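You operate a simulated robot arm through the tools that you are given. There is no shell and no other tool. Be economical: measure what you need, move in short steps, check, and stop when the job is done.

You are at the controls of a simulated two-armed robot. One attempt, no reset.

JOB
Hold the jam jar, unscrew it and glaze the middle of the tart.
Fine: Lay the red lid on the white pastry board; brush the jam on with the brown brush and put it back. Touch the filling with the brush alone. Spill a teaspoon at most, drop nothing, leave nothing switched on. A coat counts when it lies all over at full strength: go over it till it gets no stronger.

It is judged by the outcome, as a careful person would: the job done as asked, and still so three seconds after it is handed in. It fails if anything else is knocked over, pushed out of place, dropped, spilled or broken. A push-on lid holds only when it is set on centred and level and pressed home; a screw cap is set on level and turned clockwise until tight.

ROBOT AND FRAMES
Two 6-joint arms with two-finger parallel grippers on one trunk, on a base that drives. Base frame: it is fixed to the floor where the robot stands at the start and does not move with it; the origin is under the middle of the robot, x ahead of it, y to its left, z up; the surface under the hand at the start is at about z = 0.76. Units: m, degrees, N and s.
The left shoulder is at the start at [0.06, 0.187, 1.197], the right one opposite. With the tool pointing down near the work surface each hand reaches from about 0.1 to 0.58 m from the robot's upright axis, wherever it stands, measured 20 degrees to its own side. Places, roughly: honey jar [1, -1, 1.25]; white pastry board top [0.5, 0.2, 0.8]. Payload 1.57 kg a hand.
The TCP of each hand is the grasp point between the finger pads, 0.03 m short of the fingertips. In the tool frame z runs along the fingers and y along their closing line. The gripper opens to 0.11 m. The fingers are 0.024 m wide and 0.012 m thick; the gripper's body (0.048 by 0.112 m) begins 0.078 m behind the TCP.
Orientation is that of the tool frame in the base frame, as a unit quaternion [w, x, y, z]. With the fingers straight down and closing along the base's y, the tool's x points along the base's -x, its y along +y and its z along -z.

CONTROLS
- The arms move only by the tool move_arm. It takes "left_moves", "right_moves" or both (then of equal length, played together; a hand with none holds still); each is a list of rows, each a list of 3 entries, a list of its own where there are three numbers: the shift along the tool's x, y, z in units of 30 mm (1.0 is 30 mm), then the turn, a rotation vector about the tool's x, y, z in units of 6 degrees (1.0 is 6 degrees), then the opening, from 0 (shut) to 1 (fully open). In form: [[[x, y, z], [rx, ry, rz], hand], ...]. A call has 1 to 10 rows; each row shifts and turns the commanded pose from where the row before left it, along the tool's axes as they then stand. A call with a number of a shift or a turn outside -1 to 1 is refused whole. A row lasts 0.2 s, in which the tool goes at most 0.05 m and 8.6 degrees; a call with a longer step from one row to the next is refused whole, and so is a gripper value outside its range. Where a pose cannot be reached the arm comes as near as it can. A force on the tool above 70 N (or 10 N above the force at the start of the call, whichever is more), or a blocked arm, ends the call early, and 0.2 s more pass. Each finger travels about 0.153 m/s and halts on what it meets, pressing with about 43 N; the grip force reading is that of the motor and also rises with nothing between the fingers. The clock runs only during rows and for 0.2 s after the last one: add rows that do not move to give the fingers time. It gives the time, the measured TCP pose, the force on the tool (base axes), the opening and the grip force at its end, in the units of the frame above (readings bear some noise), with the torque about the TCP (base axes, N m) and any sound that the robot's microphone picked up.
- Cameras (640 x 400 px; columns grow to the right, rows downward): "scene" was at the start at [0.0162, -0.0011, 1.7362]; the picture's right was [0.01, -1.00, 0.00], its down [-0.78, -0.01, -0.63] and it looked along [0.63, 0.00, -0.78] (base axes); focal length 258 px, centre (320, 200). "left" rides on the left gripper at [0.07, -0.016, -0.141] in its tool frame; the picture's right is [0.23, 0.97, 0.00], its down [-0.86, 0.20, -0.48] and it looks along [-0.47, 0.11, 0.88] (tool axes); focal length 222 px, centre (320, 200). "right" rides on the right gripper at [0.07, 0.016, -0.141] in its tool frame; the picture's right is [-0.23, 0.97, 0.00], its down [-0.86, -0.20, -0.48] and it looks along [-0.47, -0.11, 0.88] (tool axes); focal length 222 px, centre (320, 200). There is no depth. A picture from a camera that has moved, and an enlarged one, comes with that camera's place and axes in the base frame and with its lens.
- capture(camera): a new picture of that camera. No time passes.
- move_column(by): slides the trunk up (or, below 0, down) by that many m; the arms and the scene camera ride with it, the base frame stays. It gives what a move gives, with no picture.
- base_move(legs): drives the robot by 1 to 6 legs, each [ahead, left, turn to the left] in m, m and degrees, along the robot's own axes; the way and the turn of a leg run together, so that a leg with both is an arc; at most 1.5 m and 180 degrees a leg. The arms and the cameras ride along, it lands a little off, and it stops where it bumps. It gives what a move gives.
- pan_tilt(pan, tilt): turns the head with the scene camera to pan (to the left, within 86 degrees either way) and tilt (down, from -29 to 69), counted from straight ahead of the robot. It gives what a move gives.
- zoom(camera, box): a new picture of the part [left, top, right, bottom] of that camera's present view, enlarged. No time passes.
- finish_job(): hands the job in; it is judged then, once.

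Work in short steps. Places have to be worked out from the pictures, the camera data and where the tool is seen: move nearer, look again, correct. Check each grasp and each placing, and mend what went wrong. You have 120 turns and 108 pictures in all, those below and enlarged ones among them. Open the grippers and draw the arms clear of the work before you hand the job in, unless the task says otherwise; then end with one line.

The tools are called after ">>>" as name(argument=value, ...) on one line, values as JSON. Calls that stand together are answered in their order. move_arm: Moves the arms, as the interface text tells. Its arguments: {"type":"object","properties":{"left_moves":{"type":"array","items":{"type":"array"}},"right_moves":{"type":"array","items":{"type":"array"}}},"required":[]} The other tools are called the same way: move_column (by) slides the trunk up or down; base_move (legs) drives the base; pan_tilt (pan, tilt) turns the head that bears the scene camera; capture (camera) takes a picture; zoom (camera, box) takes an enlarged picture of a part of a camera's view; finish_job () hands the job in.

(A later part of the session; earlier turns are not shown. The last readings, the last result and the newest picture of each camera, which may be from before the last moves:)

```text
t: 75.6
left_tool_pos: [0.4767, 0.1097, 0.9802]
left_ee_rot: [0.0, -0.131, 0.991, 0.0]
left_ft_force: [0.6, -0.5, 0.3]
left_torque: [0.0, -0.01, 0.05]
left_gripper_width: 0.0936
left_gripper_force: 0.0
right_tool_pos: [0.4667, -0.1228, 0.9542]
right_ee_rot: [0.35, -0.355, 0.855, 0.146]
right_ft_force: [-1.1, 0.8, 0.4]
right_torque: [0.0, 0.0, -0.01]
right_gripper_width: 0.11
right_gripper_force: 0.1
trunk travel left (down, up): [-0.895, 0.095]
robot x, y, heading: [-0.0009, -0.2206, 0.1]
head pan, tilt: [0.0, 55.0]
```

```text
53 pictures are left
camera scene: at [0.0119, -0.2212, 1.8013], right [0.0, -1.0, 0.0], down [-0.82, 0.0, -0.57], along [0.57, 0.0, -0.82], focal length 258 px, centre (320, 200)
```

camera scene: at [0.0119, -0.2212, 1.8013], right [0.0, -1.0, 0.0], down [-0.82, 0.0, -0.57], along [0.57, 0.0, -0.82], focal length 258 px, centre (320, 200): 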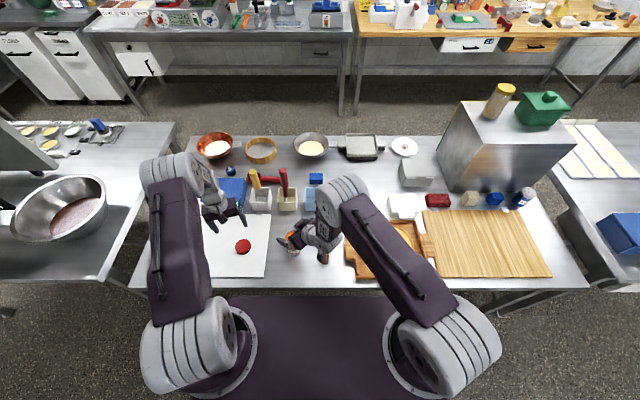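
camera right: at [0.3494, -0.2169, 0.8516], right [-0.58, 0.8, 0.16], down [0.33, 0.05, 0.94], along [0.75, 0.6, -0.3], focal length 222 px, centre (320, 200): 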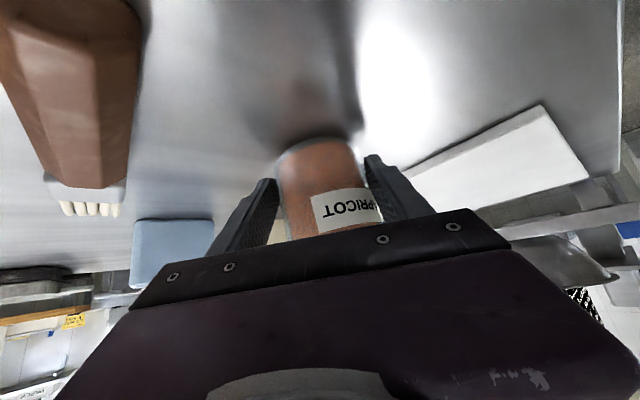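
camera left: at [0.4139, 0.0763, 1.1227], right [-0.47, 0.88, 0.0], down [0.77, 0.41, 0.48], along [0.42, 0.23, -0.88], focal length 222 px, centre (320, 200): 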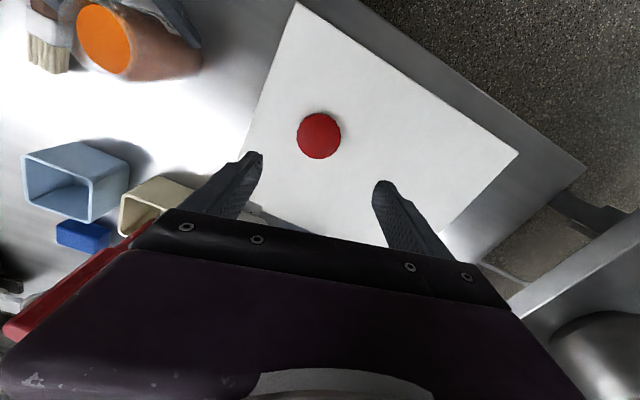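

The jar stands open on its own. Next the brush: I move the right hand over it and yaw to line up with its handle, which points about -5°.

>>> move_arm(right_moves=[[[0.5, -0.65, -0.5], [0, 0, 0], 1], [[0.5, -0.65, -0.5], [0, 0, 0], 1], [[0.5, -0.65, -0.5], [0, 0, 0], 1], [[0.5, -0.65, -0.5], [0, 0, 0], 1]])

>>> move_arm(right_moves=[[[0, 0, 0], [0.655, 0, 0.655], 0.7], [[0, 0, 0], [0.655, 0, 0.655], 0.7], [[0, 0, 0], [0.655, 0, 0.655], 0.7], [[0, 0, 0], [0.655, 0, 0.655], 0.7], [[0, 0, 0], [0.655, 0, 0.655], 0.7], [[0, 0, 0], [0.655, 0, 0.655], 0.7], [[0, 0, 0], [0.655, 0, 0.655], 0.7], [[0, 0, 0], [0.655, 0, 0.655], 0.7], [[0, 0, 0], [0.655, 0, 0.655], 0.7]])

>>> capture(camera="right")

>>> capture(camera="scene")

```text
t: 76.6
left_tool_pos: [0.4778, 0.1079, 0.9801]
left_ee_rot: [0.0, -0.131, 0.991, 0.001]
left_ft_force: [0.0, -0.6, 0.0]
left_torque: [0.02, -0.01, 0.03]
left_gripper_width: 0.0933
left_gripper_force: 0.0
right_tool_pos: [0.4631, -0.2381, 0.9545]
right_ee_rot: [0.351, -0.355, 0.854, 0.146]
right_ft_force: [1.1, 0.4, 0.7]
right_torque: [0.0, -0.01, 0.01]
right_gripper_width: 0.1099
right_gripper_force: 0.1
trunk travel left (down, up): [-0.895, 0.095]
robot x, y, heading: [-0.0026, -0.2185, -0.1]
head pan, tilt: [0.0, 55.0]
```

```text
t: 78.6
left_tool_pos: [0.4766, 0.1082, 0.9797]
left_ee_rot: [0.0, -0.131, 0.991, 0.0]
left_ft_force: [-0.2, -0.6, -0.1]
left_torque: [-0.02, -0.03, -0.01]
left_gripper_width: 0.0936
left_gripper_force: 0.1
right_tool_pos: [0.4652, -0.2367, 0.9528]
right_ee_rot: [0.38, 0.04, 0.924, -0.018]
right_ft_force: [0.1, 0.2, -0.7]
right_torque: [0.01, -0.01, 0.02]
right_gripper_width: 0.0769
right_gripper_force: 0.0
right hand out of reach, approached as far as the arm can: row 3
trunk travel left (down, up): [-0.895, 0.095]
robot x, y, heading: [-0.0022, -0.2201, -0.1]
head pan, tilt: [0.0, 55.0]
```

```text
52 pictures are left
camera right: at [0.3194, -0.2062, 1.0049], right [0.25, 0.96, 0.16], down [0.25, -0.22, 0.94], along [0.94, -0.19, -0.3], focal length 222 px, centre (320, 200)
```

right: 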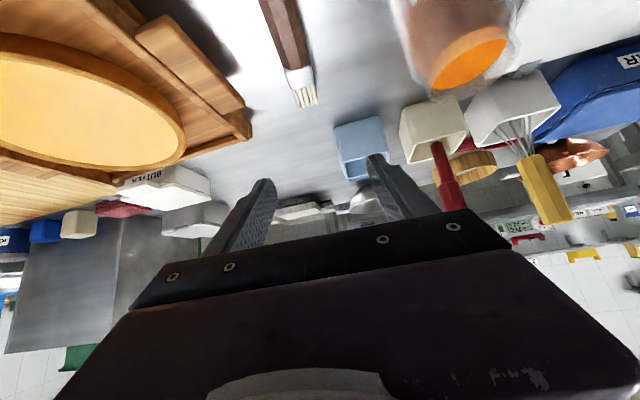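

```text
51 pictures are left
camera scene: at [0.0122, -0.2206, 1.8014], right [0.0, -1.0, 0.0], down [-0.82, 0.0, -0.57], along [0.57, 0.0, -0.82], focal length 258 px, centre (320, 200)
```

scene: 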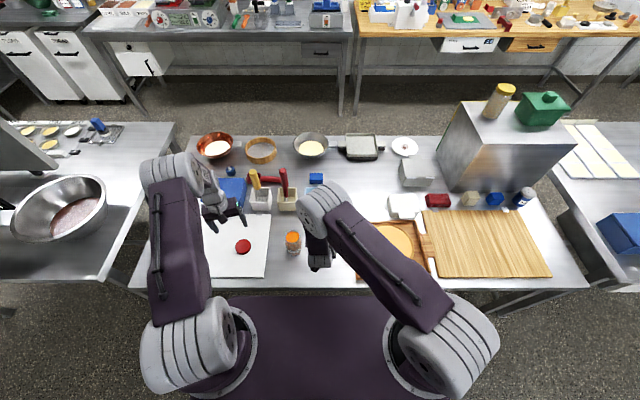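

Aligned: yaw -5°, pitch 45°. The handle runs through about (0.45, -0.240). I descend to z 0.85 above it and look.

>>> move_arm(right_moves=[[[0.81, -0.04, 0.4], [0, 0, 0], 0.6], [[0.81, -0.04, 0.4], [0, 0, 0], 0.6], [[0.81, -0.04, 0.4], [0, 0, 0], 0.6], [[0.81, -0.04, 0.4], [0, 0, 0], 0.6], [[0, 0, 0], [0, 0, 0], 0.6]])

>>> capture(camera="right")

>>> zoom(camera="scene", box=[270, 190, 390, 280])

```text
t: 79.8
left_tool_pos: [0.4776, 0.1092, 0.981]
left_ee_rot: [0.0, -0.131, 0.991, 0.0]
left_ft_force: [0.0, -0.1, 0.3]
left_torque: [-0.01, -0.01, -0.02]
left_gripper_width: 0.0937
left_gripper_force: 0.1
right_tool_pos: [0.4318, -0.2371, 0.8512]
right_ee_rot: [0.381, 0.039, 0.924, -0.018]
right_ft_force: [-0.3, 0.2, 0.3]
right_torque: [-0.01, 0.04, -0.02]
right_gripper_width: 0.066
right_gripper_force: 0.0
trunk travel left (down, up): [-0.895, 0.095]
robot x, y, heading: [0.0026, -0.2178, 0.1]
head pan, tilt: [0.0, 55.0]
```

```text
50 pictures are left
camera right: at [0.2842, -0.2086, 0.9018], right [0.24, 0.96, 0.16], down [0.25, -0.22, 0.94], along [0.94, -0.19, -0.29], focal length 222 px, centre (320, 200)
```

right: 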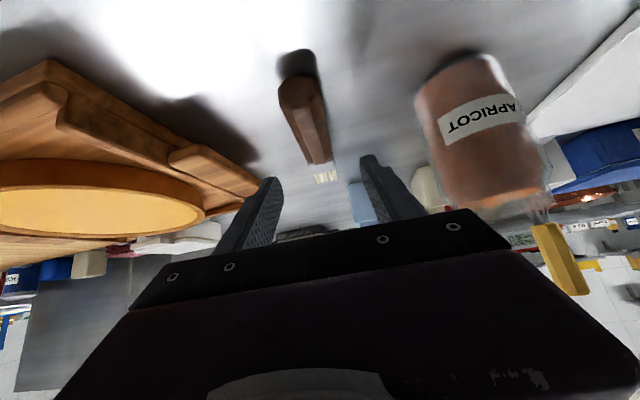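

```text
4.44 times, centred on (330, 235) of scene
camera zoom: at [0.0125, -0.2211, 1.8014], right [0.0, -1.0, 0.0], down [-0.82, 0.0, -0.57], along [0.57, 0.0, -0.82], focal length 1146 px, centre (276, 44)
```

zoom: 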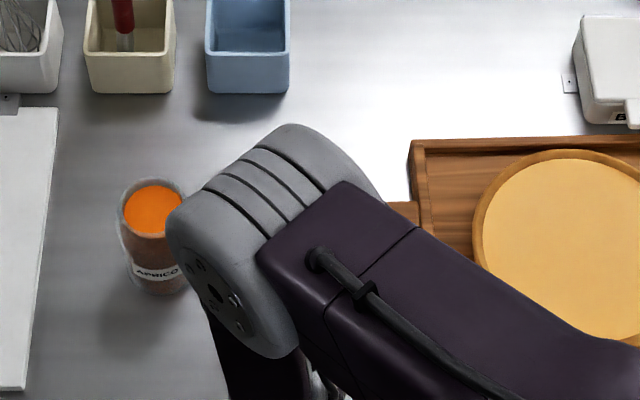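

Handle is centred between the fingers. I descend to about 8 mm off the table with the fingertips, then further by small steps.

>>> move_arm(right_moves=[[[0.4, -0.07, 0.4], [0, 0, 0], 0.6], [[0.4, 0, 0.4], [0, 0, 0], 0.6], [[0.3, 0, 0.3], [0, 0, 0], 0.6], [[0.15, 0, 0.15], [0, 0, 0], 0.6], [[0, 0, 0], [0, 0, 0], 0.6]])

>>> capture(camera="right")

```text
t: 81.0
left_tool_pos: [0.477, 0.1095, 0.9806]
left_ee_rot: [0.0, -0.13, 0.991, 0.0]
left_ft_force: [0.2, -0.3, 0.4]
left_torque: [-0.02, 0.0, -0.02]
left_gripper_width: 0.0937
left_gripper_force: 0.1
right_tool_pos: [0.4307, -0.2404, 0.7981]
right_ee_rot: [0.379, 0.039, 0.924, -0.018]
right_ft_force: [-0.6, -0.5, 0.1]
right_torque: [0.0, 0.0, 0.01]
right_gripper_width: 0.0662
right_gripper_force: 0.1
trunk travel left (down, up): [-0.895, 0.095]
robot x, y, heading: [-0.0004, -0.2148, 0.3]
head pan, tilt: [0.0, 55.0]
```

```text
48 pictures are left
camera right: at [0.2835, -0.2111, 0.8487], right [0.24, 0.96, 0.16], down [0.25, -0.22, 0.94], along [0.94, -0.19, -0.3], focal length 222 px, centre (320, 200)
```

right: 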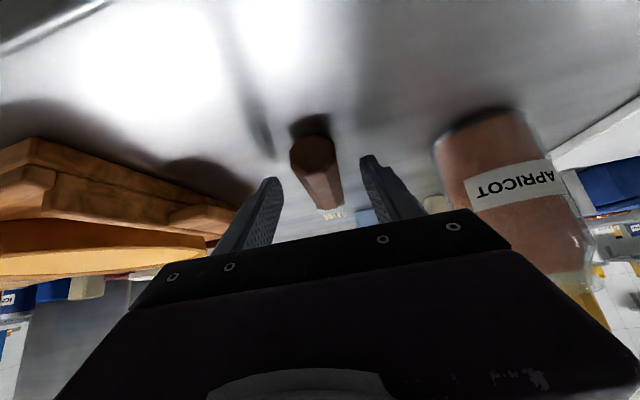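

Fingertips straddle the handle. Two millimetres lower and close.

>>> move_arm(right_moves=[[[0.06, 0, 0.06], [0, 0, 0], 0.6], [[0, 0, 0], [0, 0, 0], 0.45], [[0, 0, 0], [0, 0, 0], 0.35], [[0, 0, 0], [0, 0, 0], 0.25], [[0, 0, 0], [0, 0, 0], 0.1], [[0, 0, 0], [0, 0, 0], 0.1]])

>>> zoom(camera="right", box=[180, 80, 460, 260])

```text
t: 82.4
left_tool_pos: [0.4782, 0.109, 0.9801]
left_ee_rot: [0.0, -0.13, 0.991, 0.0]
left_ft_force: [-0.4, 0.1, 1.2]
left_torque: [-0.01, -0.04, 0.0]
left_gripper_width: 0.0934
left_gripper_force: 0.1
right_tool_pos: [0.4305, -0.24, 0.7942]
right_ee_rot: [0.38, 0.04, 0.924, -0.019]
right_ft_force: [0.5, 0.2, 0.1]
right_torque: [0.03, -0.03, 0.04]
right_gripper_width: 0.0302
right_gripper_force: 39.5
trunk travel left (down, up): [-0.895, 0.095]
robot x, y, heading: [0.0008, -0.2192, 0.1]
head pan, tilt: [0.0, 55.0]
```

```text
2.22 times, centred on (320, 170) of right
camera zoom: at [0.2837, -0.2109, 0.8465], right [0.24, 0.96, 0.16], down [0.25, -0.22, 0.94], along [0.94, -0.19, -0.29], focal length 494 px, centre (320, 267)
```

zoom: 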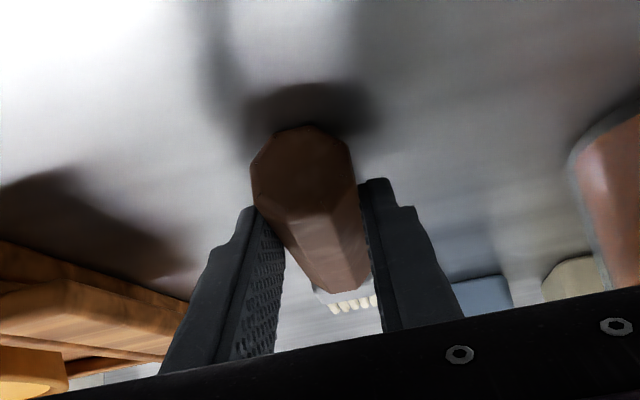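

Brush gripped (0.030 m). Return pose noted: TCP (0.4305, -0.240, 0.794). I lift it and check.

>>> move_arm(right_moves=[[[-0.4, 0, -0.4], [0, 0, 0], 0.1], [[-0.7, 0, -0.7], [0, 0, 0], 0.1], [[-0.7, 0, -0.7], [0, 0, 0], 0.1], [[-0.7, 0, -0.7], [0, 0, 0], 0.1], [[-0.7, 0, -0.7], [0, 0, 0], 0.1], [[-0.7, 0, -0.7], [0, 0, 0], 0.1], [[-0.7, 0, -0.7], [0, 0, 0], 0.1]])

>>> capture(camera="right")

>>> capture(camera="left")

```text
t: 84.0
left_tool_pos: [0.4766, 0.1099, 0.981]
left_ee_rot: [0.0, -0.131, 0.991, 0.0]
left_ft_force: [0.4, 0.0, -0.7]
left_torque: [0.01, -0.01, -0.04]
left_gripper_width: 0.0934
left_gripper_force: 0.0
right_tool_pos: [0.4309, -0.2406, 0.9912]
right_ee_rot: [0.38, 0.04, 0.924, -0.019]
right_ft_force: [-0.2, 0.0, -1.1]
right_torque: [0.0, 0.0, -0.03]
right_gripper_width: 0.0303
right_gripper_force: 39.3
trunk travel left (down, up): [-0.895, 0.095]
robot x, y, heading: [-0.0032, -0.2169, 0.0]
head pan, tilt: [0.0, 55.0]
```

```text
46 pictures are left
camera right: at [0.2845, -0.2106, 1.0426], right [0.24, 0.96, 0.16], down [0.25, -0.22, 0.94], along [0.94, -0.19, -0.3], focal length 222 px, centre (320, 200)
```

right: 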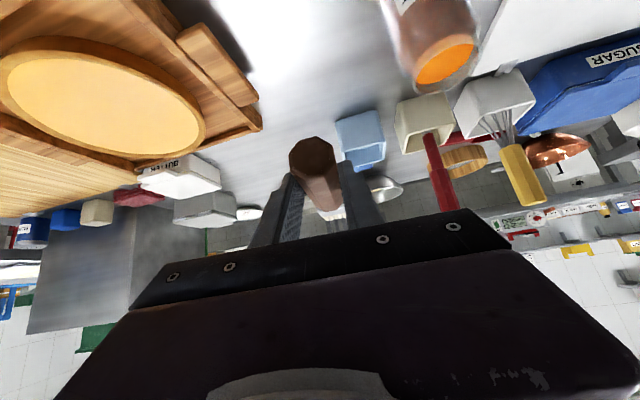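

```text
45 pictures are left
camera left: at [0.414, 0.0765, 1.1225], right [-0.47, 0.88, 0.0], down [0.77, 0.41, 0.48], along [0.42, 0.23, -0.88], focal length 222 px, centre (320, 200)
```

left: 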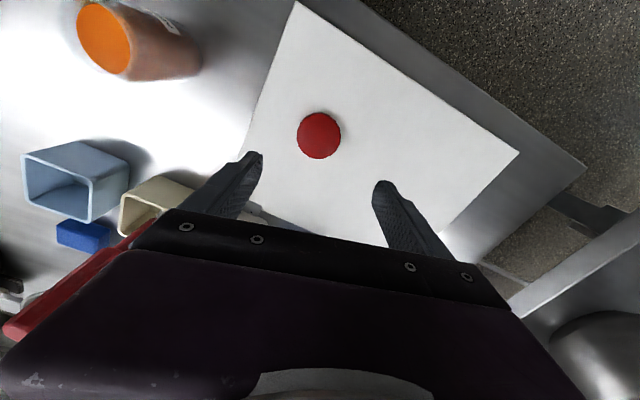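

The brush is held level and firmly. I tilt it bristles-down by 54°; the tip will sit about 0.07 m ahead of and 0.13 m below the TCP.

>>> move_arm(right_moves=[[[0, 0, 0], [0, 1, 0], 0.1], [[0, 0, 0], [0, 1, 0], 0.1], [[0, 0, 0], [0, 1, 0], 0.1], [[0, 0, 0], [0, 1, 0], 0.1], [[0, 0, 0], [0, 1, 0], 0.1], [[0, 0, 0], [0, 1, 0], 0.1], [[0, 0, 0], [0, 1, 0], 0.1], [[0, 0, 0], [0, 1, 0], 0.1], [[0, 0, 0], [0, 1, 0], 0.1], [[0, 0, 0], [0, 0, 0], 0.1]])

>>> capture(camera="right")

>>> capture(camera="scene")

```text
t: 86.2
left_tool_pos: [0.4775, 0.1086, 0.981]
left_ee_rot: [0.0, -0.131, 0.991, 0.0]
left_ft_force: [-0.2, -0.1, 0.5]
left_torque: [0.0, 0.01, 0.02]
left_gripper_width: 0.0936
left_gripper_force: 0.1
right_tool_pos: [0.4342, -0.2503, 0.991]
right_ee_rot: [0.043, 0.047, 0.998, -0.026]
right_ft_force: [1.1, -0.1, -0.4]
right_torque: [0.03, 0.0, 0.0]
right_gripper_width: 0.0304
right_gripper_force: 39.6
right hand out of reach, approached as far as the arm can: row 6, 7, 9
trunk travel left (down, up): [-0.895, 0.095]
robot x, y, heading: [0.0032, -0.2212, 0.2]
head pan, tilt: [0.0, 55.0]
```

```text
44 pictures are left
camera right: at [0.3542, -0.2197, 1.1247], right [0.32, 0.95, -0.03], down [0.79, -0.25, 0.56], along [0.52, -0.2, -0.83], focal length 222 px, centre (320, 200)
```

right: 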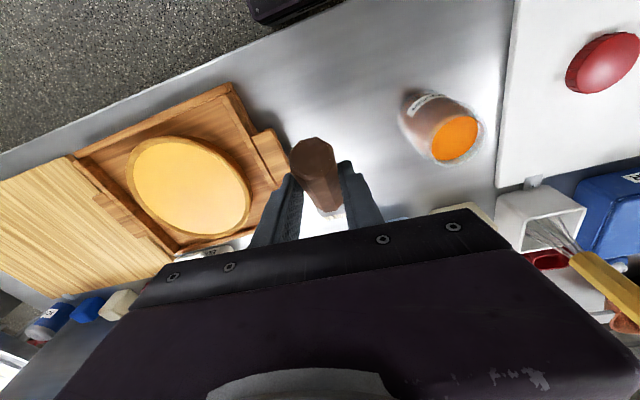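

```text
43 pictures are left
camera scene: at [0.0123, -0.2211, 1.8014], right [0.0, -1.0, 0.0], down [-0.82, 0.0, -0.57], along [0.57, 0.0, -0.82], focal length 258 px, centre (320, 200)
```

scene: 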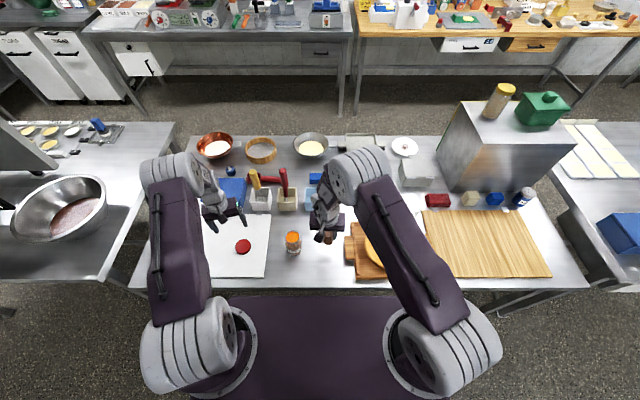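

The tilt stopped at about 40° brush angle, which is enough since the jam is near the rim. I raise the left hand as an observing camera and look for the brush tip.

>>> move_arm(left_moves=[[[0, 0, -0.8], [0, 0, 0], 0.85], [[0, 0, -0.8], [0, 0, 0], 0.85], [[0, 0, -0.8], [0, 0, 0], 0.85], [[0, 0, -0.8], [0, 0, 0], 0.85]])

>>> zoom(camera="left", box=[40, 0, 320, 170])

>>> zoom(camera="scene", box=[270, 180, 400, 270])

```text
t: 87.2
left_tool_pos: [0.4769, 0.1088, 1.0762]
left_ee_rot: [0.0, -0.131, 0.991, 0.0]
left_ft_force: [-0.3, 0.0, -0.5]
left_torque: [-0.01, 0.0, 0.01]
left_gripper_width: 0.0934
left_gripper_force: 0.1
right_tool_pos: [0.4333, -0.2495, 0.9904]
right_ee_rot: [0.043, 0.048, 0.998, -0.026]
right_ft_force: [-0.4, -1.1, -1.2]
right_torque: [0.01, 0.04, 0.03]
right_gripper_width: 0.0304
right_gripper_force: 39.6
trunk travel left (down, up): [-0.895, 0.095]
robot x, y, heading: [0.0015, -0.2223, -0.1]
head pan, tilt: [0.0, 55.0]
```

```text
2.29 times, centred on (180, 85) of left
camera zoom: at [0.4133, 0.0766, 1.2184], right [-0.47, 0.88, 0.0], down [0.77, 0.41, 0.48], along [0.42, 0.23, -0.88], focal length 508 px, centre (640, 463)
```

zoom: 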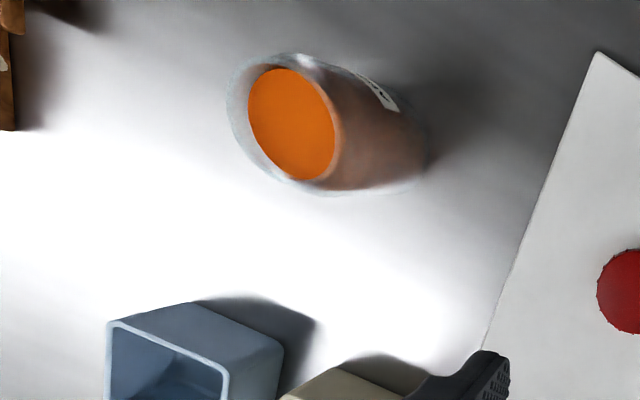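

```text
4.44 times, centred on (335, 225) of scene
camera zoom: at [0.0118, -0.2217, 1.8013], right [0.0, -1.0, 0.0], down [-0.82, 0.0, -0.57], along [0.57, 0.0, -0.82], focal length 1146 px, centre (253, 89)
```

zoom: 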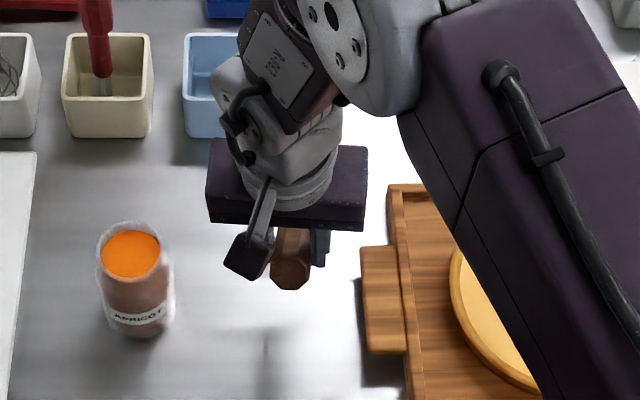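

Both cameras agree: jam surface centre at (0.480, -0.112), z≈0.87. I bring the brush tip above the jar, at about z 0.93.

>>> move_arm(right_moves=[[[0.327, 0.779, -0.371], [0, 0, 0], 0.1], [[0.327, 0.779, -0.371], [0, 0, 0], 0.1], [[0.327, 0.779, -0.371], [0, 0, 0], 0.1], [[0.327, 0.779, -0.371], [0, 0, 0], 0.1], [[0.327, 0.779, -0.371], [0, 0, 0], 0.1], [[0.327, 0.779, -0.371], [0, 0, 0], 0.1], [[0, 0, 0], [0, 0, 0], 0.1]])

>>> zoom(camera="left", box=[40, 0, 320, 170])

>>> zoom(camera="scene", box=[240, 180, 370, 270])

```text
t: 88.8
left_tool_pos: [0.477, 0.1101, 1.0757]
left_ee_rot: [0.0, -0.13, 0.992, 0.0]
left_ft_force: [0.3, -0.1, 0.1]
left_torque: [0.0, -0.01, 0.01]
left_gripper_width: 0.0934
left_gripper_force: 0.0
right_tool_pos: [0.3597, -0.1258, 1.0322]
right_ee_rot: [0.054, 0.048, 0.997, -0.028]
right_ft_force: [-0.7, -0.1, -0.8]
right_torque: [0.02, 0.05, -0.01]
right_gripper_width: 0.0304
right_gripper_force: 39.4
right hand out of reach, approached as far as the arm can: row 3, 4, 5, 6
trunk travel left (down, up): [-0.895, 0.095]
robot x, y, heading: [0.0006, -0.2169, -0.0]
head pan, tilt: [0.0, 55.0]
```

```text
2.29 times, centred on (180, 85) of left
camera zoom: at [0.4142, 0.0768, 1.2177], right [-0.47, 0.88, 0.0], down [0.77, 0.41, 0.48], along [0.42, 0.23, -0.88], focal length 508 px, centre (640, 463)
```

zoom: 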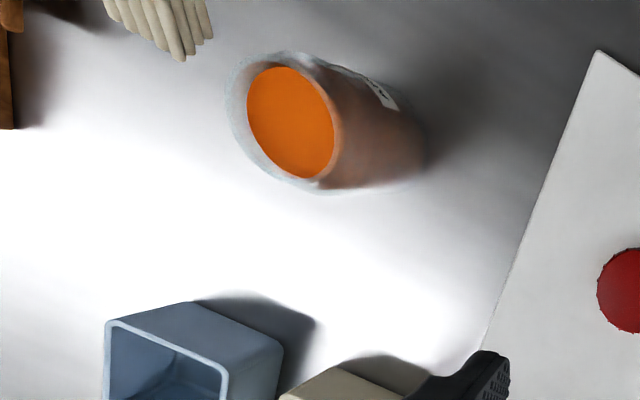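

```text
4.44 times, centred on (305, 225) of scene
camera zoom: at [0.013, -0.2213, 1.8014], right [0.0, -1.0, 0.0], down [-0.82, 0.0, -0.57], along [0.57, 0.0, -0.82], focal length 1146 px, centre (387, 89)
```

zoom: 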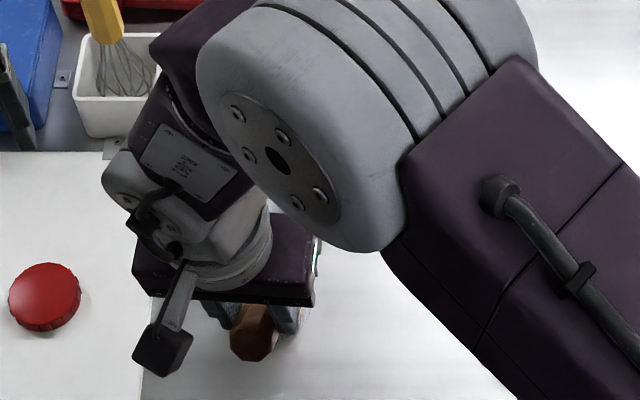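

Bristles appear at upper left of the left view, near (0.46, -0.13). I shift toward the jar centre and check.

>>> move_arm(right_moves=[[[-0.3, 0.33, 0], [0, 0, 0], 0.1], [[-0.3, 0.33, 0], [0, 0, 0], 0.1], [[0.05, 0.03, 0.5], [0, 0, 0], 0.1], [[0, 0, 0], [0, 0, 0], 0.1]])

>>> zoom(camera="left", box=[40, 0, 320, 170])

```text
t: 89.8
left_tool_pos: [0.4764, 0.1089, 1.0762]
left_ee_rot: [0.0, -0.131, 0.991, 0.0]
left_ft_force: [-0.2, 0.0, 0.3]
left_torque: [0.03, -0.02, 0.0]
left_gripper_width: 0.0936
left_gripper_force: 0.0
right_tool_pos: [0.3587, -0.1269, 1.0057]
right_ee_rot: [0.049, 0.048, 0.997, -0.027]
right_ft_force: [-0.7, -0.7, -0.6]
right_torque: [0.03, 0.01, 0.02]
right_gripper_width: 0.0303
right_gripper_force: 39.6
right hand out of reach, approached as far as the arm can: row 1, 2, 3
trunk travel left (down, up): [-0.895, 0.095]
robot x, y, heading: [0.0022, -0.2167, 0.0]
head pan, tilt: [0.0, 55.0]
```

```text
2.29 times, centred on (180, 85) of left
camera zoom: at [0.4137, 0.0771, 1.2179], right [-0.47, 0.88, 0.0], down [0.77, 0.41, 0.48], along [0.42, 0.23, -0.88], focal length 508 px, centre (640, 463)
```

zoom: 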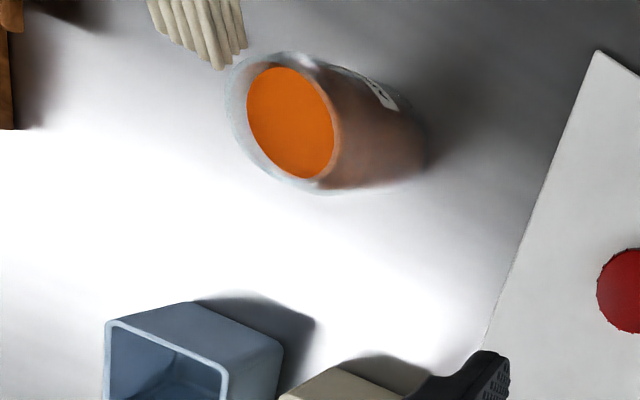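

The right arm is again at its cross-body limit. I raise the brush, then drive the base 0.09 m to the left.

>>> move_arm(right_moves=[[[0, 0, -0.7], [0, 0, 0], 0.1], [[0, 0, -0.7], [0, 0, 0], 0.1], [[0, 0, -0.7], [0, 0, 0], 0.1]])

>>> base_move(legs=[[0, 0.09, 0]])

>>> capture(camera="left")

```text
t: 90.6
left_tool_pos: [0.4774, 0.1094, 1.0756]
left_ee_rot: [0.0, -0.131, 0.991, 0.0]
left_ft_force: [0.7, -0.2, -0.8]
left_torque: [-0.01, 0.0, 0.0]
left_gripper_width: 0.0935
left_gripper_force: 0.1
right_tool_pos: [0.3404, -0.1387, 1.0583]
right_ee_rot: [0.051, 0.047, 0.997, -0.028]
right_ft_force: [0.5, 0.2, -0.6]
right_torque: [0.04, 0.03, -0.01]
right_gripper_width: 0.0302
right_gripper_force: 40.1
right hand out of reach, approached as far as the arm can: row 1, 2, 3
trunk travel left (down, up): [-0.895, 0.095]
robot x, y, heading: [-0.0013, -0.2184, 0.2]
head pan, tilt: [0.0, 55.0]
```

```text
t: 91.7
left_tool_pos: [0.4777, 0.1949, 1.0775]
left_ee_rot: [0.001, -0.129, 0.992, 0.001]
left_ft_force: [0.7, 0.2, -0.3]
left_torque: [0.02, -0.01, 0.03]
left_gripper_width: 0.0935
left_gripper_force: 0.1
right_tool_pos: [0.3404, -0.0542, 1.0587]
right_ee_rot: [0.051, 0.048, 0.997, -0.027]
right_ft_force: [-0.4, 0.0, -1.0]
right_torque: [0.03, -0.01, -0.05]
right_gripper_width: 0.0302
right_gripper_force: 39.0
trunk travel left (down, up): [-0.895, 0.095]
robot x, y, heading: [0.0024, -0.1291, -0.2]
head pan, tilt: [0.0, 55.0]
```

```text
37 pictures are left
camera left: at [0.4142, 0.1609, 1.2193], right [-0.47, 0.88, 0.0], down [0.77, 0.41, 0.48], along [0.42, 0.23, -0.88], focal length 222 px, centre (320, 200)
```

left: 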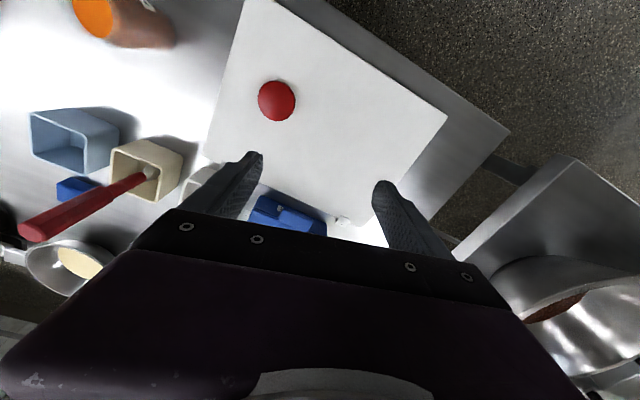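

I bring the brush tip over the jar again and move the left hand back to its viewing place.

>>> move_arm(right_moves=[[[-0.5, -0.467, 0.233], [0, 0, 0], 0.1], [[-0.5, -0.467, 0.233], [0, 0, 0], 0.1], [[-0.5, -0.467, 0.233], [0, 0, 0], 0.1], [[0, 0, 0], [0, 0, 0], 0.1]], left_moves=[[[0.245, -0.91, 0], [0, 0, 0], 0.85], [[0.245, -0.91, 0], [0, 0, 0], 0.85], [[0.245, -0.91, 0], [0, 0, 0], 0.85], [[0, 0, 0], [0, 0, 0], 0.85]])

>>> zoom(camera="left", box=[40, 0, 320, 170])

```text
t: 92.7
left_tool_pos: [0.4773, 0.1141, 1.0747]
left_ee_rot: [0.001, -0.13, 0.992, 0.001]
left_ft_force: [0.5, -0.6, 0.6]
left_torque: [-0.03, 0.02, 0.01]
left_gripper_width: 0.0935
left_gripper_force: 0.0
right_tool_pos: [0.3834, -0.097, 1.0444]
right_ee_rot: [0.051, 0.049, 0.997, -0.029]
right_ft_force: [-1.0, 0.9, -1.3]
right_torque: [-0.02, 0.02, 0.02]
right_gripper_width: 0.0305
right_gripper_force: 39.3
trunk travel left (down, up): [-0.895, 0.095]
robot x, y, heading: [0.0026, -0.1288, -0.0]
head pan, tilt: [0.0, 55.0]
```

```text
2.29 times, centred on (180, 85) of left
camera zoom: at [0.4142, 0.0819, 1.2179], right [-0.47, 0.88, 0.0], down [0.77, 0.41, 0.48], along [0.42, 0.22, -0.88], focal length 508 px, centre (640, 463)
```

zoom: 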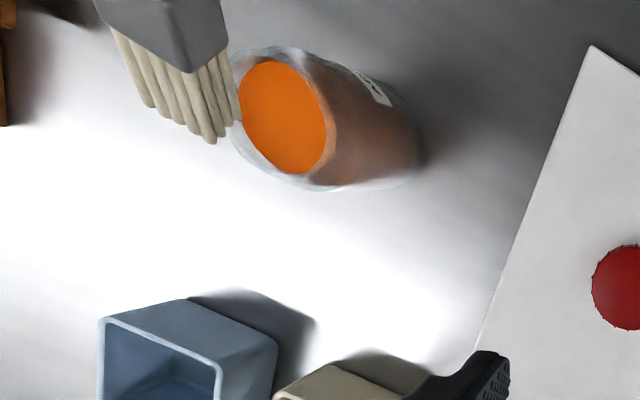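

The bristles are directly over the jar (tip about (0.485, -0.111)). I lower them into the jam, to about 1 cm below its surface.

>>> move_arm(right_moves=[[[0, 0.01, 0.5], [0, 0, 0], 0.1], [[0, 0.01, 0.5], [0, 0, 0], 0.1], [[0, 0.01, 0.5], [0, 0, 0], 0.1], [[0, 0.01, 0.4], [0, 0, 0], 0.1], [[0, 0, 0.25], [0, 0, 0], 0.1], [[0, 0, 0.2], [0, 0, 0], 0.1], [[0, 0, 0], [0, 0, 0], 0.1]])

>>> zoom(camera="left", box=[40, 0, 320, 170])

```text
t: 94.3
left_tool_pos: [0.4766, 0.1136, 1.0778]
left_ee_rot: [0.0, -0.129, 0.992, 0.0]
left_ft_force: [-0.6, 0.1, -0.3]
left_torque: [-0.02, 0.01, 0.05]
left_gripper_width: 0.0937
left_gripper_force: 0.1
right_tool_pos: [0.3902, -0.0997, 0.974]
right_ee_rot: [0.052, 0.048, 0.997, -0.028]
right_ft_force: [-2.7, 0.8, 8.5]
right_torque: [0.09, -0.68, 0.07]
right_gripper_width: 0.0302
right_gripper_force: 39.3
trunk travel left (down, up): [-0.895, 0.095]
robot x, y, heading: [-0.0002, -0.1343, -0.3]
head pan, tilt: [0.0, 55.0]
```

```text
2.29 times, centred on (180, 85) of left
camera zoom: at [0.4129, 0.0815, 1.2186], right [-0.47, 0.88, 0.0], down [0.77, 0.41, 0.48], along [0.42, 0.22, -0.88], focal length 508 px, centre (640, 463)
```

zoom: 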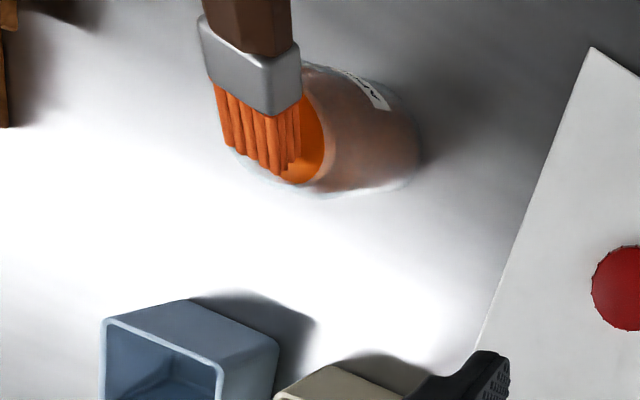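

The bristles are coated orange. I raise them straight out, then drive 0.20 m right toward the tart and view it.

>>> move_arm(right_moves=[[[0, 0, -0.3], [0, 0, 0], 0.1], [[0, 0, -0.4], [0, 0, 0], 0.1], [[0, 0, -0.5], [0, 0, 0], 0.1], [[0, 0, -0.5], [0, 0, 0], 0.1], [[0, 0, -0.6], [0, 0, 0], 0.1], [[0, 0, 0], [0, 0, 0], 0.1], [[0, 0, 0], [0, 0, 0], 0.1]])

>>> base_move(legs=[[0, -0.2, 0]])

>>> capture(camera="right")

>>> capture(camera="scene")

```text
t: 95.9
left_tool_pos: [0.477, 0.114, 1.0752]
left_ee_rot: [0.0, -0.13, 0.992, 0.0]
left_ft_force: [-0.5, -0.1, 0.0]
left_torque: [0.02, -0.05, 0.02]
left_gripper_width: 0.0936
left_gripper_force: 0.1
right_tool_pos: [0.3841, -0.0947, 1.0436]
right_ee_rot: [0.052, 0.048, 0.997, -0.029]
right_ft_force: [-0.6, -0.2, -1.0]
right_torque: [0.02, 0.06, -0.01]
right_gripper_width: 0.0305
right_gripper_force: 39.3
trunk travel left (down, up): [-0.895, 0.095]
robot x, y, heading: [0.0032, -0.1288, -0.0]
head pan, tilt: [0.0, 55.0]
```

```text
t: 97.5
left_tool_pos: [0.4771, -0.0824, 1.0753]
left_ee_rot: [0.0, -0.13, 0.992, -0.002]
left_ft_force: [-0.6, 0.1, -0.2]
left_torque: [-0.03, 0.0, 0.0]
left_gripper_width: 0.0934
left_gripper_force: 0.0
right_tool_pos: [0.3841, -0.2912, 1.0421]
right_ee_rot: [0.051, 0.048, 0.997, -0.03]
right_ft_force: [0.9, 0.2, -0.9]
right_torque: [-0.03, 0.02, 0.03]
right_gripper_width: 0.0303
right_gripper_force: 39.9
trunk travel left (down, up): [-0.895, 0.095]
robot x, y, heading: [-0.0038, -0.3266, -0.2]
head pan, tilt: [0.0, 55.0]
```

```text
34 pictures are left
camera right: at [0.3032, -0.2593, 1.1744], right [0.32, 0.95, -0.03], down [0.78, -0.25, 0.58], along [0.54, -0.21, -0.82], focal length 222 px, centre (320, 200)
```

right: 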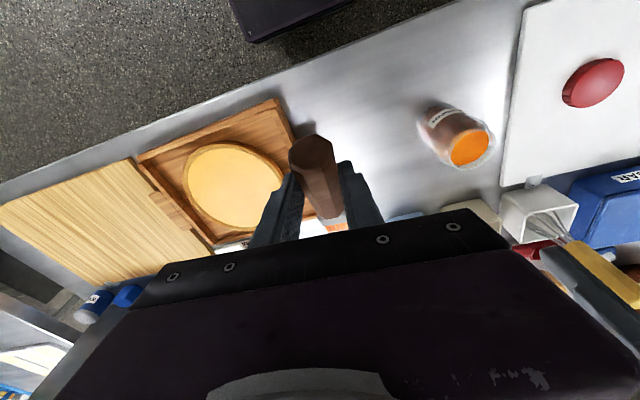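

```text
33 pictures are left
camera scene: at [0.0127, -0.3252, 1.8013], right [0.0, -1.0, 0.0], down [-0.82, 0.0, -0.57], along [0.57, 0.0, -0.82], focal length 258 px, centre (320, 200)
```

scene: 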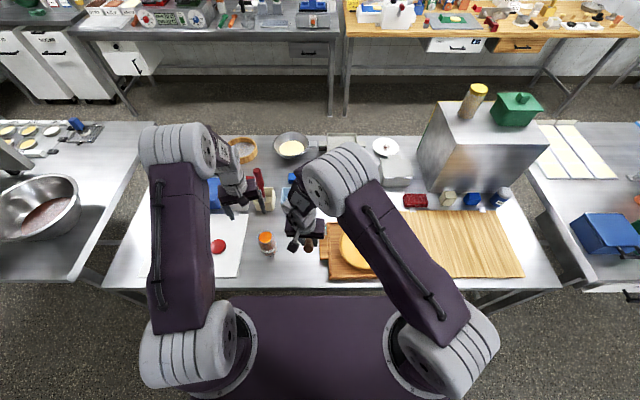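

The tart's filling centre is at about (0.476, -0.521). I move the brush over it, still about 5 cm high.

>>> move_arm(right_moves=[[[0, -0.885, 0.2], [0, 0, 0], 0.1], [[0, -0.885, 0.2], [0, 0, 0], 0.1], [[0, -0.885, 0.2], [0, 0, 0], 0.1], [[0, -0.885, 0.2], [0, 0, 0], 0.1], [[0, -0.885, 0.2], [0, 0, 0], 0.1], [[0, -0.885, 0.2], [0, 0, 0], 0.1], [[0, -0.885, 0.2], [0, 0, 0], 0.1], [[0, -0.885, 0.2], [0, 0, 0], 0.1], [[0, 0, 0.5], [0, 0, 0], 0.1], [[0, 0, 0.5], [0, 0, 0], 0.1]])

>>> capture(camera="right")

>>> capture(camera="left")

```text
t: 99.7
left_tool_pos: [0.4767, -0.0842, 1.0746]
left_ee_rot: [0.0, -0.13, 0.992, 0.0]
left_ft_force: [-0.3, 0.0, 0.4]
left_torque: [-0.02, 0.02, 0.0]
left_gripper_width: 0.0936
left_gripper_force: 0.0
right_tool_pos: [0.3722, -0.5104, 0.9756]
right_ee_rot: [0.051, 0.048, 0.997, -0.028]
right_ft_force: [0.1, -0.7, -0.9]
right_torque: [0.0, 0.02, -0.02]
right_gripper_width: 0.0303
right_gripper_force: 39.1
trunk travel left (down, up): [-0.895, 0.095]
robot x, y, heading: [-0.0013, -0.3285, -0.1]
head pan, tilt: [0.0, 55.0]
```

```text
32 pictures are left
camera right: at [0.2906, -0.4791, 1.1077], right [0.32, 0.95, -0.03], down [0.78, -0.25, 0.57], along [0.54, -0.21, -0.82], focal length 222 px, centre (320, 200)
```

right: 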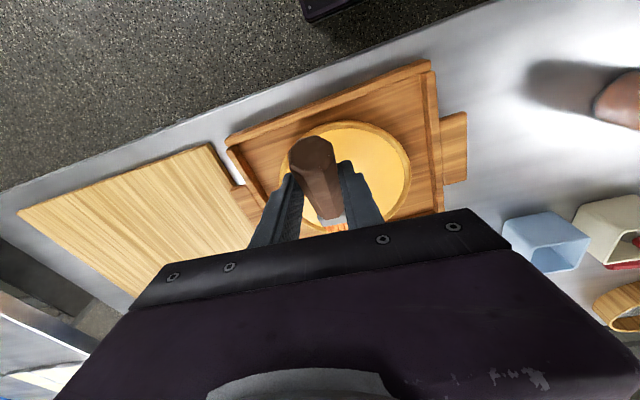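

```text
31 pictures are left
camera left: at [0.4148, -0.1173, 1.2178], right [-0.47, 0.88, 0.0], down [0.78, 0.41, 0.48], along [0.42, 0.23, -0.88], focal length 222 px, centre (320, 200)
```

left: 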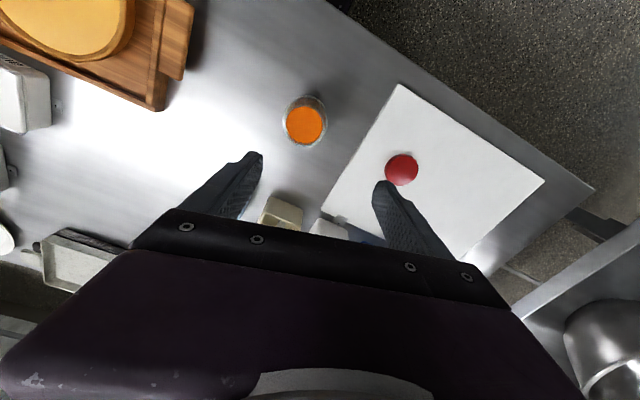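

No drips seen. I lower the brush toward the filling's centre.

>>> move_arm(right_moves=[[[0, 0, 0.5], [0, 0, 0], 0.1], [[0, 0, 0.5], [0, 0, 0], 0.1], [[0, 0, 0.5], [0, 0, 0], 0.1], [[0, 0, 0.4], [0, 0, 0], 0.1], [[0, 0, 0.2], [0, 0, 0], 0.1], [[0, 0, 0], [0, 0, 0], 0.1]])

>>> move_arm(right_moves=[[[0, 0, 0.15], [0, 0, 0], 0.1], [[0, 0, 0], [0, 0, 0], 0.1]])

>>> zoom(camera="scene", box=[300, 180, 460, 280])

```text
t: 101.1
left_tool_pos: [0.4772, -0.0851, 1.0753]
left_ee_rot: [0.0, -0.129, 0.992, 0.001]
left_ft_force: [0.0, 0.3, 1.0]
left_torque: [0.01, 0.04, 0.02]
left_gripper_width: 0.0936
left_gripper_force: 0.1
right_tool_pos: [0.3785, -0.5137, 0.9133]
right_ee_rot: [0.051, 0.049, 0.997, -0.028]
right_ft_force: [-0.1, 0.1, -0.9]
right_torque: [0.0, 0.02, 0.01]
right_gripper_width: 0.0301
right_gripper_force: 40.0
trunk travel left (down, up): [-0.895, 0.095]
robot x, y, heading: [0.003, -0.3293, -0.1]
head pan, tilt: [0.0, 55.0]
```

```text
t: 101.7
left_tool_pos: [0.4769, -0.0851, 1.0765]
left_ee_rot: [0.0, -0.129, 0.992, 0.0]
left_ft_force: [0.4, 0.0, -0.2]
left_torque: [0.01, 0.01, 0.0]
left_gripper_width: 0.0935
left_gripper_force: 0.0
right_tool_pos: [0.3786, -0.5143, 0.9088]
right_ee_rot: [0.051, 0.049, 0.997, -0.028]
right_ft_force: [-0.6, -0.3, -1.1]
right_torque: [0.02, 0.0, 0.04]
right_gripper_width: 0.0299
right_gripper_force: 39.2
trunk travel left (down, up): [-0.895, 0.095]
robot x, y, heading: [-0.0019, -0.3274, -0.2]
head pan, tilt: [0.0, 55.0]
```

```text
4.00 times, centred on (380, 230) of scene
camera zoom: at [0.0125, -0.3308, 1.8014], right [0.0, -1.0, 0.0], down [-0.82, 0.0, -0.57], along [0.57, 0.0, -0.82], focal length 1032 px, centre (80, 80)
```

zoom: 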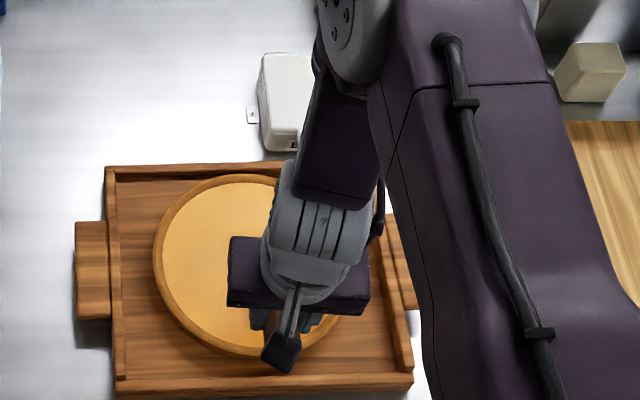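

Not touching yet. From this view the filling centre is (0.484, -0.514), radius 0.094. I go down in 3 mm steps until contact shows.

>>> move_arm(right_moves=[[[0, 0, 0.1], [0, 0, 0], 0.1], [[0, 0, 0.1], [0, 0, 0], 0.1], [[0, 0, 0], [0, 0, 0], 0.1]])

>>> move_arm(right_moves=[[[0, 0, 0.1], [0, 0, 0], 0.1], [[0, 0, 0], [0, 0, 0], 0.1]])

>>> capture(camera="right")

```text
t: 102.5
left_tool_pos: [0.4767, -0.0844, 1.0752]
left_ee_rot: [0.0, -0.13, 0.992, 0.0]
left_ft_force: [0.3, 0.1, -0.3]
left_torque: [0.0, 0.0, -0.01]
left_gripper_width: 0.0938
left_gripper_force: 0.1
right_tool_pos: [0.3781, -0.5147, 0.9032]
right_ee_rot: [0.051, 0.048, 0.997, -0.028]
right_ft_force: [0.2, 0.7, -0.1]
right_torque: [-0.03, -0.03, 0.0]
right_gripper_width: 0.0303
right_gripper_force: 39.4
trunk travel left (down, up): [-0.895, 0.095]
robot x, y, heading: [0.001, -0.3286, -0.1]
head pan, tilt: [0.0, 55.0]
```

```text
t: 103.1
left_tool_pos: [0.4768, -0.0862, 1.0758]
left_ee_rot: [0.001, -0.129, 0.992, 0.0]
left_ft_force: [0.4, 0.0, -0.9]
left_torque: [-0.02, -0.02, -0.02]
left_gripper_width: 0.0933
left_gripper_force: 0.0
right_tool_pos: [0.3778, -0.515, 0.9008]
right_ee_rot: [0.052, 0.048, 0.997, -0.028]
right_ft_force: [-3.4, -0.4, 10.2]
right_torque: [-0.09, -0.96, -0.07]
right_gripper_width: 0.0304
right_gripper_force: 39.7
trunk travel left (down, up): [-0.895, 0.095]
robot x, y, heading: [-0.0018, -0.329, -0.4]
head pan, tilt: [0.0, 55.0]
```

```text
29 pictures are left
camera right: at [0.2963, -0.4833, 1.033], right [0.32, 0.95, -0.03], down [0.78, -0.25, 0.58], along [0.54, -0.21, -0.82], focal length 222 px, centre (320, 200)
```

right: 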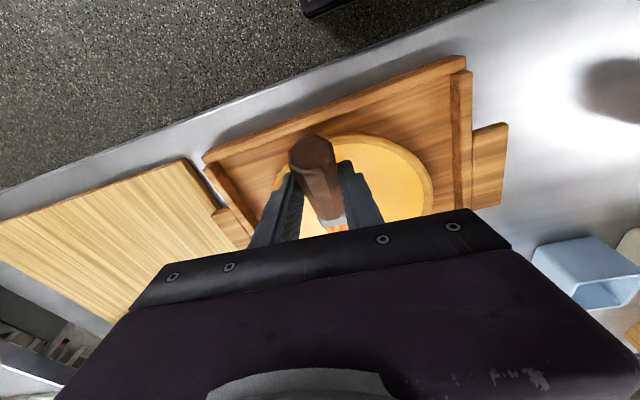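

Contact at TCP z≈0.901 with 10 N. I ease off half a millimetre and start brushing in lanes along x.

>>> move_arm(right_moves=[[[-0.858, 0.085, 0.069], [0, 0, 0], 0.1], [[-0.858, 0.085, 0.086], [0, 0, 0], 0.1], [[-0.858, 0.085, 0.086], [0, 0, 0], 0.1], [[0.062, 0.663, -0.04], [0, 0, 0], 0.1], [[0.858, -0.085, -0.086], [0, 0, 0], 0.1], [[0.858, -0.085, -0.086], [0, 0, 0], 0.1], [[0.858, -0.085, -0.086], [0, 0, 0], 0.1], [[0.858, -0.085, -0.086], [0, 0, 0], 0.1], [[0.858, -0.085, -0.086], [0, 0, 0], 0.1], [[0.858, -0.085, -0.086], [0, 0, 0], 0.1]])

>>> capture(camera="right")

>>> zoom(camera="scene", box=[300, 180, 460, 280])

```text
t: 105.3
left_tool_pos: [0.4763, -0.0836, 1.0762]
left_ee_rot: [0.0, -0.129, 0.992, 0.0]
left_ft_force: [-0.6, 0.8, 1.4]
left_torque: [0.0, 0.01, 0.01]
left_gripper_width: 0.0936
left_gripper_force: 0.1
right_tool_pos: [0.3007, -0.4994, 0.9008]
right_ee_rot: [0.052, 0.049, 0.997, -0.028]
right_ft_force: [1.6, 0.3, 2.2]
right_torque: [-0.04, -0.44, -0.02]
right_gripper_width: 0.0305
right_gripper_force: 39.6
right hand out of reach, approached as far as the arm can: row 2, 3, 5, 6
trunk travel left (down, up): [-0.895, 0.095]
robot x, y, heading: [0.0002, -0.3275, -0.4]
head pan, tilt: [0.0, 55.0]
```

```text
28 pictures are left
camera right: at [0.2204, -0.4682, 1.0328], right [0.32, 0.95, -0.03], down [0.78, -0.25, 0.58], along [0.54, -0.2, -0.82], focal length 222 px, centre (320, 200)
```

right: 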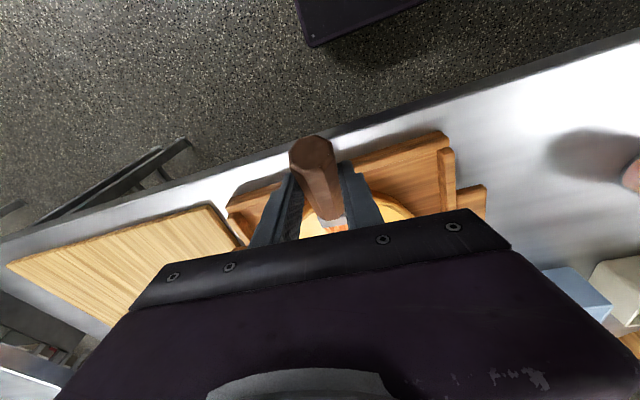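

```text
4.00 times, centred on (380, 230) of scene
camera zoom: at [0.0114, -0.3301, 1.8014], right [0.0, -1.0, 0.0], down [-0.82, 0.0, -0.57], along [0.57, 0.0, -0.82], focal length 1032 px, centre (80, 80)
```

zoom: 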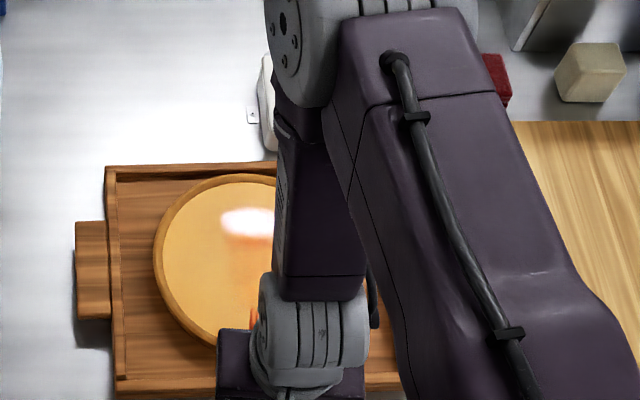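

The filling is turning glossy and the brush contact is light (2 N). I carry on with lanes toward +y.

>>> move_arm(right_moves=[[[0.062, 0.663, -0.04], [0, 0, 0], 0.1], [[-0.858, 0.085, 0.086], [0, 0, 0], 0.1], [[-0.858, 0.085, 0.086], [0, 0, 0], 0.1], [[-0.858, 0.085, 0.086], [0, 0, 0], 0.1], [[-0.858, 0.085, 0.086], [0, 0, 0], 0.1], [[-0.858, 0.085, 0.086], [0, 0, 0], 0.1], [[-0.858, 0.085, 0.086], [0, 0, 0], 0.1], [[0.062, 0.663, -0.04], [0, 0, 0], 0.1], [[0.858, -0.085, -0.086], [0, 0, 0], 0.1], [[0.858, -0.085, -0.086], [0, 0, 0], 0.1]])

>>> move_arm(right_moves=[[[0.858, -0.085, -0.086], [0, 0, 0], 0.1], [[0.858, -0.085, -0.086], [0, 0, 0], 0.1], [[0.858, -0.085, -0.086], [0, 0, 0], 0.1], [[-0.05, 0.668, -0.03], [0, 0, 0], 0.1], [[-0.858, 0.085, 0.086], [0, 0, 0], 0.1], [[-0.858, 0.085, 0.086], [0, 0, 0], 0.1], [[-0.858, 0.085, 0.086], [0, 0, 0], 0.1], [[-0.858, 0.085, 0.086], [0, 0, 0], 0.1]])

>>> capture(camera="right")

>>> zoom(camera="scene", box=[300, 180, 460, 280])

```text
t: 107.5
left_tool_pos: [0.4768, -0.0854, 1.0769]
left_ee_rot: [0.0, -0.129, 0.992, -0.001]
left_ft_force: [-0.2, 0.0, 0.5]
left_torque: [-0.01, 0.01, -0.02]
left_gripper_width: 0.0934
left_gripper_force: 0.0
right_tool_pos: [0.4054, -0.4632, 0.8993]
right_ee_rot: [0.052, 0.051, 0.997, -0.032]
right_ft_force: [-0.2, -3.0, 5.7]
right_torque: [-0.21, -0.54, -0.22]
right_gripper_width: 0.0305
right_gripper_force: 39.5
right hand out of reach, approached as far as the arm can: row 6, 10
trunk travel left (down, up): [-0.895, 0.095]
robot x, y, heading: [0.0014, -0.3299, 0.0]
head pan, tilt: [0.0, 55.0]
```

```text
t: 109.3
left_tool_pos: [0.4779, -0.0855, 1.077]
left_ee_rot: [0.0, -0.13, 0.992, 0.001]
left_ft_force: [0.4, 0.4, -0.2]
left_torque: [0.02, -0.03, 0.01]
left_gripper_width: 0.0934
left_gripper_force: 0.1
right_tool_pos: [0.4378, -0.4436, 0.8996]
right_ee_rot: [0.053, 0.042, 0.997, -0.029]
right_ft_force: [0.2, 1.3, 0.5]
right_torque: [-0.03, -0.13, 0.03]
right_gripper_width: 0.0304
right_gripper_force: 39.2
trunk travel left (down, up): [-0.895, 0.095]
robot x, y, heading: [-0.0021, -0.3313, -0.2]
head pan, tilt: [0.0, 55.0]
```

```text
26 pictures are left
camera right: at [0.3561, -0.4129, 1.0318], right [0.31, 0.95, -0.03], down [0.78, -0.24, 0.58], along [0.54, -0.2, -0.82], focal length 222 px, centre (320, 200)
```

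right: 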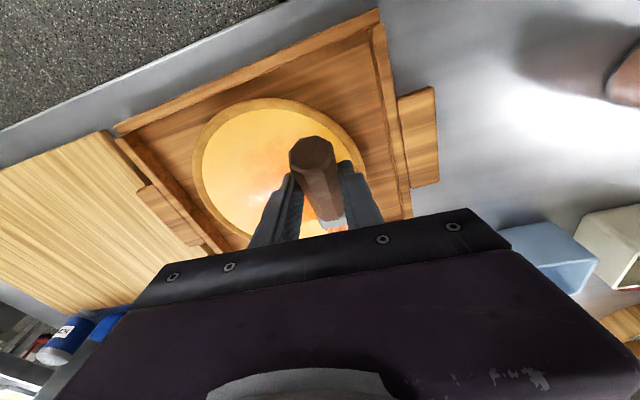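

```text
4.00 times, centred on (380, 230) of scene
camera zoom: at [0.0136, -0.331, 1.8014], right [0.0, -1.0, 0.0], down [-0.82, 0.0, -0.57], along [0.57, 0.0, -0.82], focal length 1032 px, centre (80, 80)
```

zoom: 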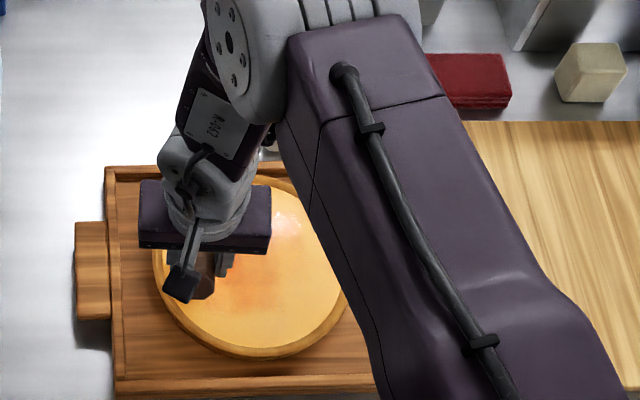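

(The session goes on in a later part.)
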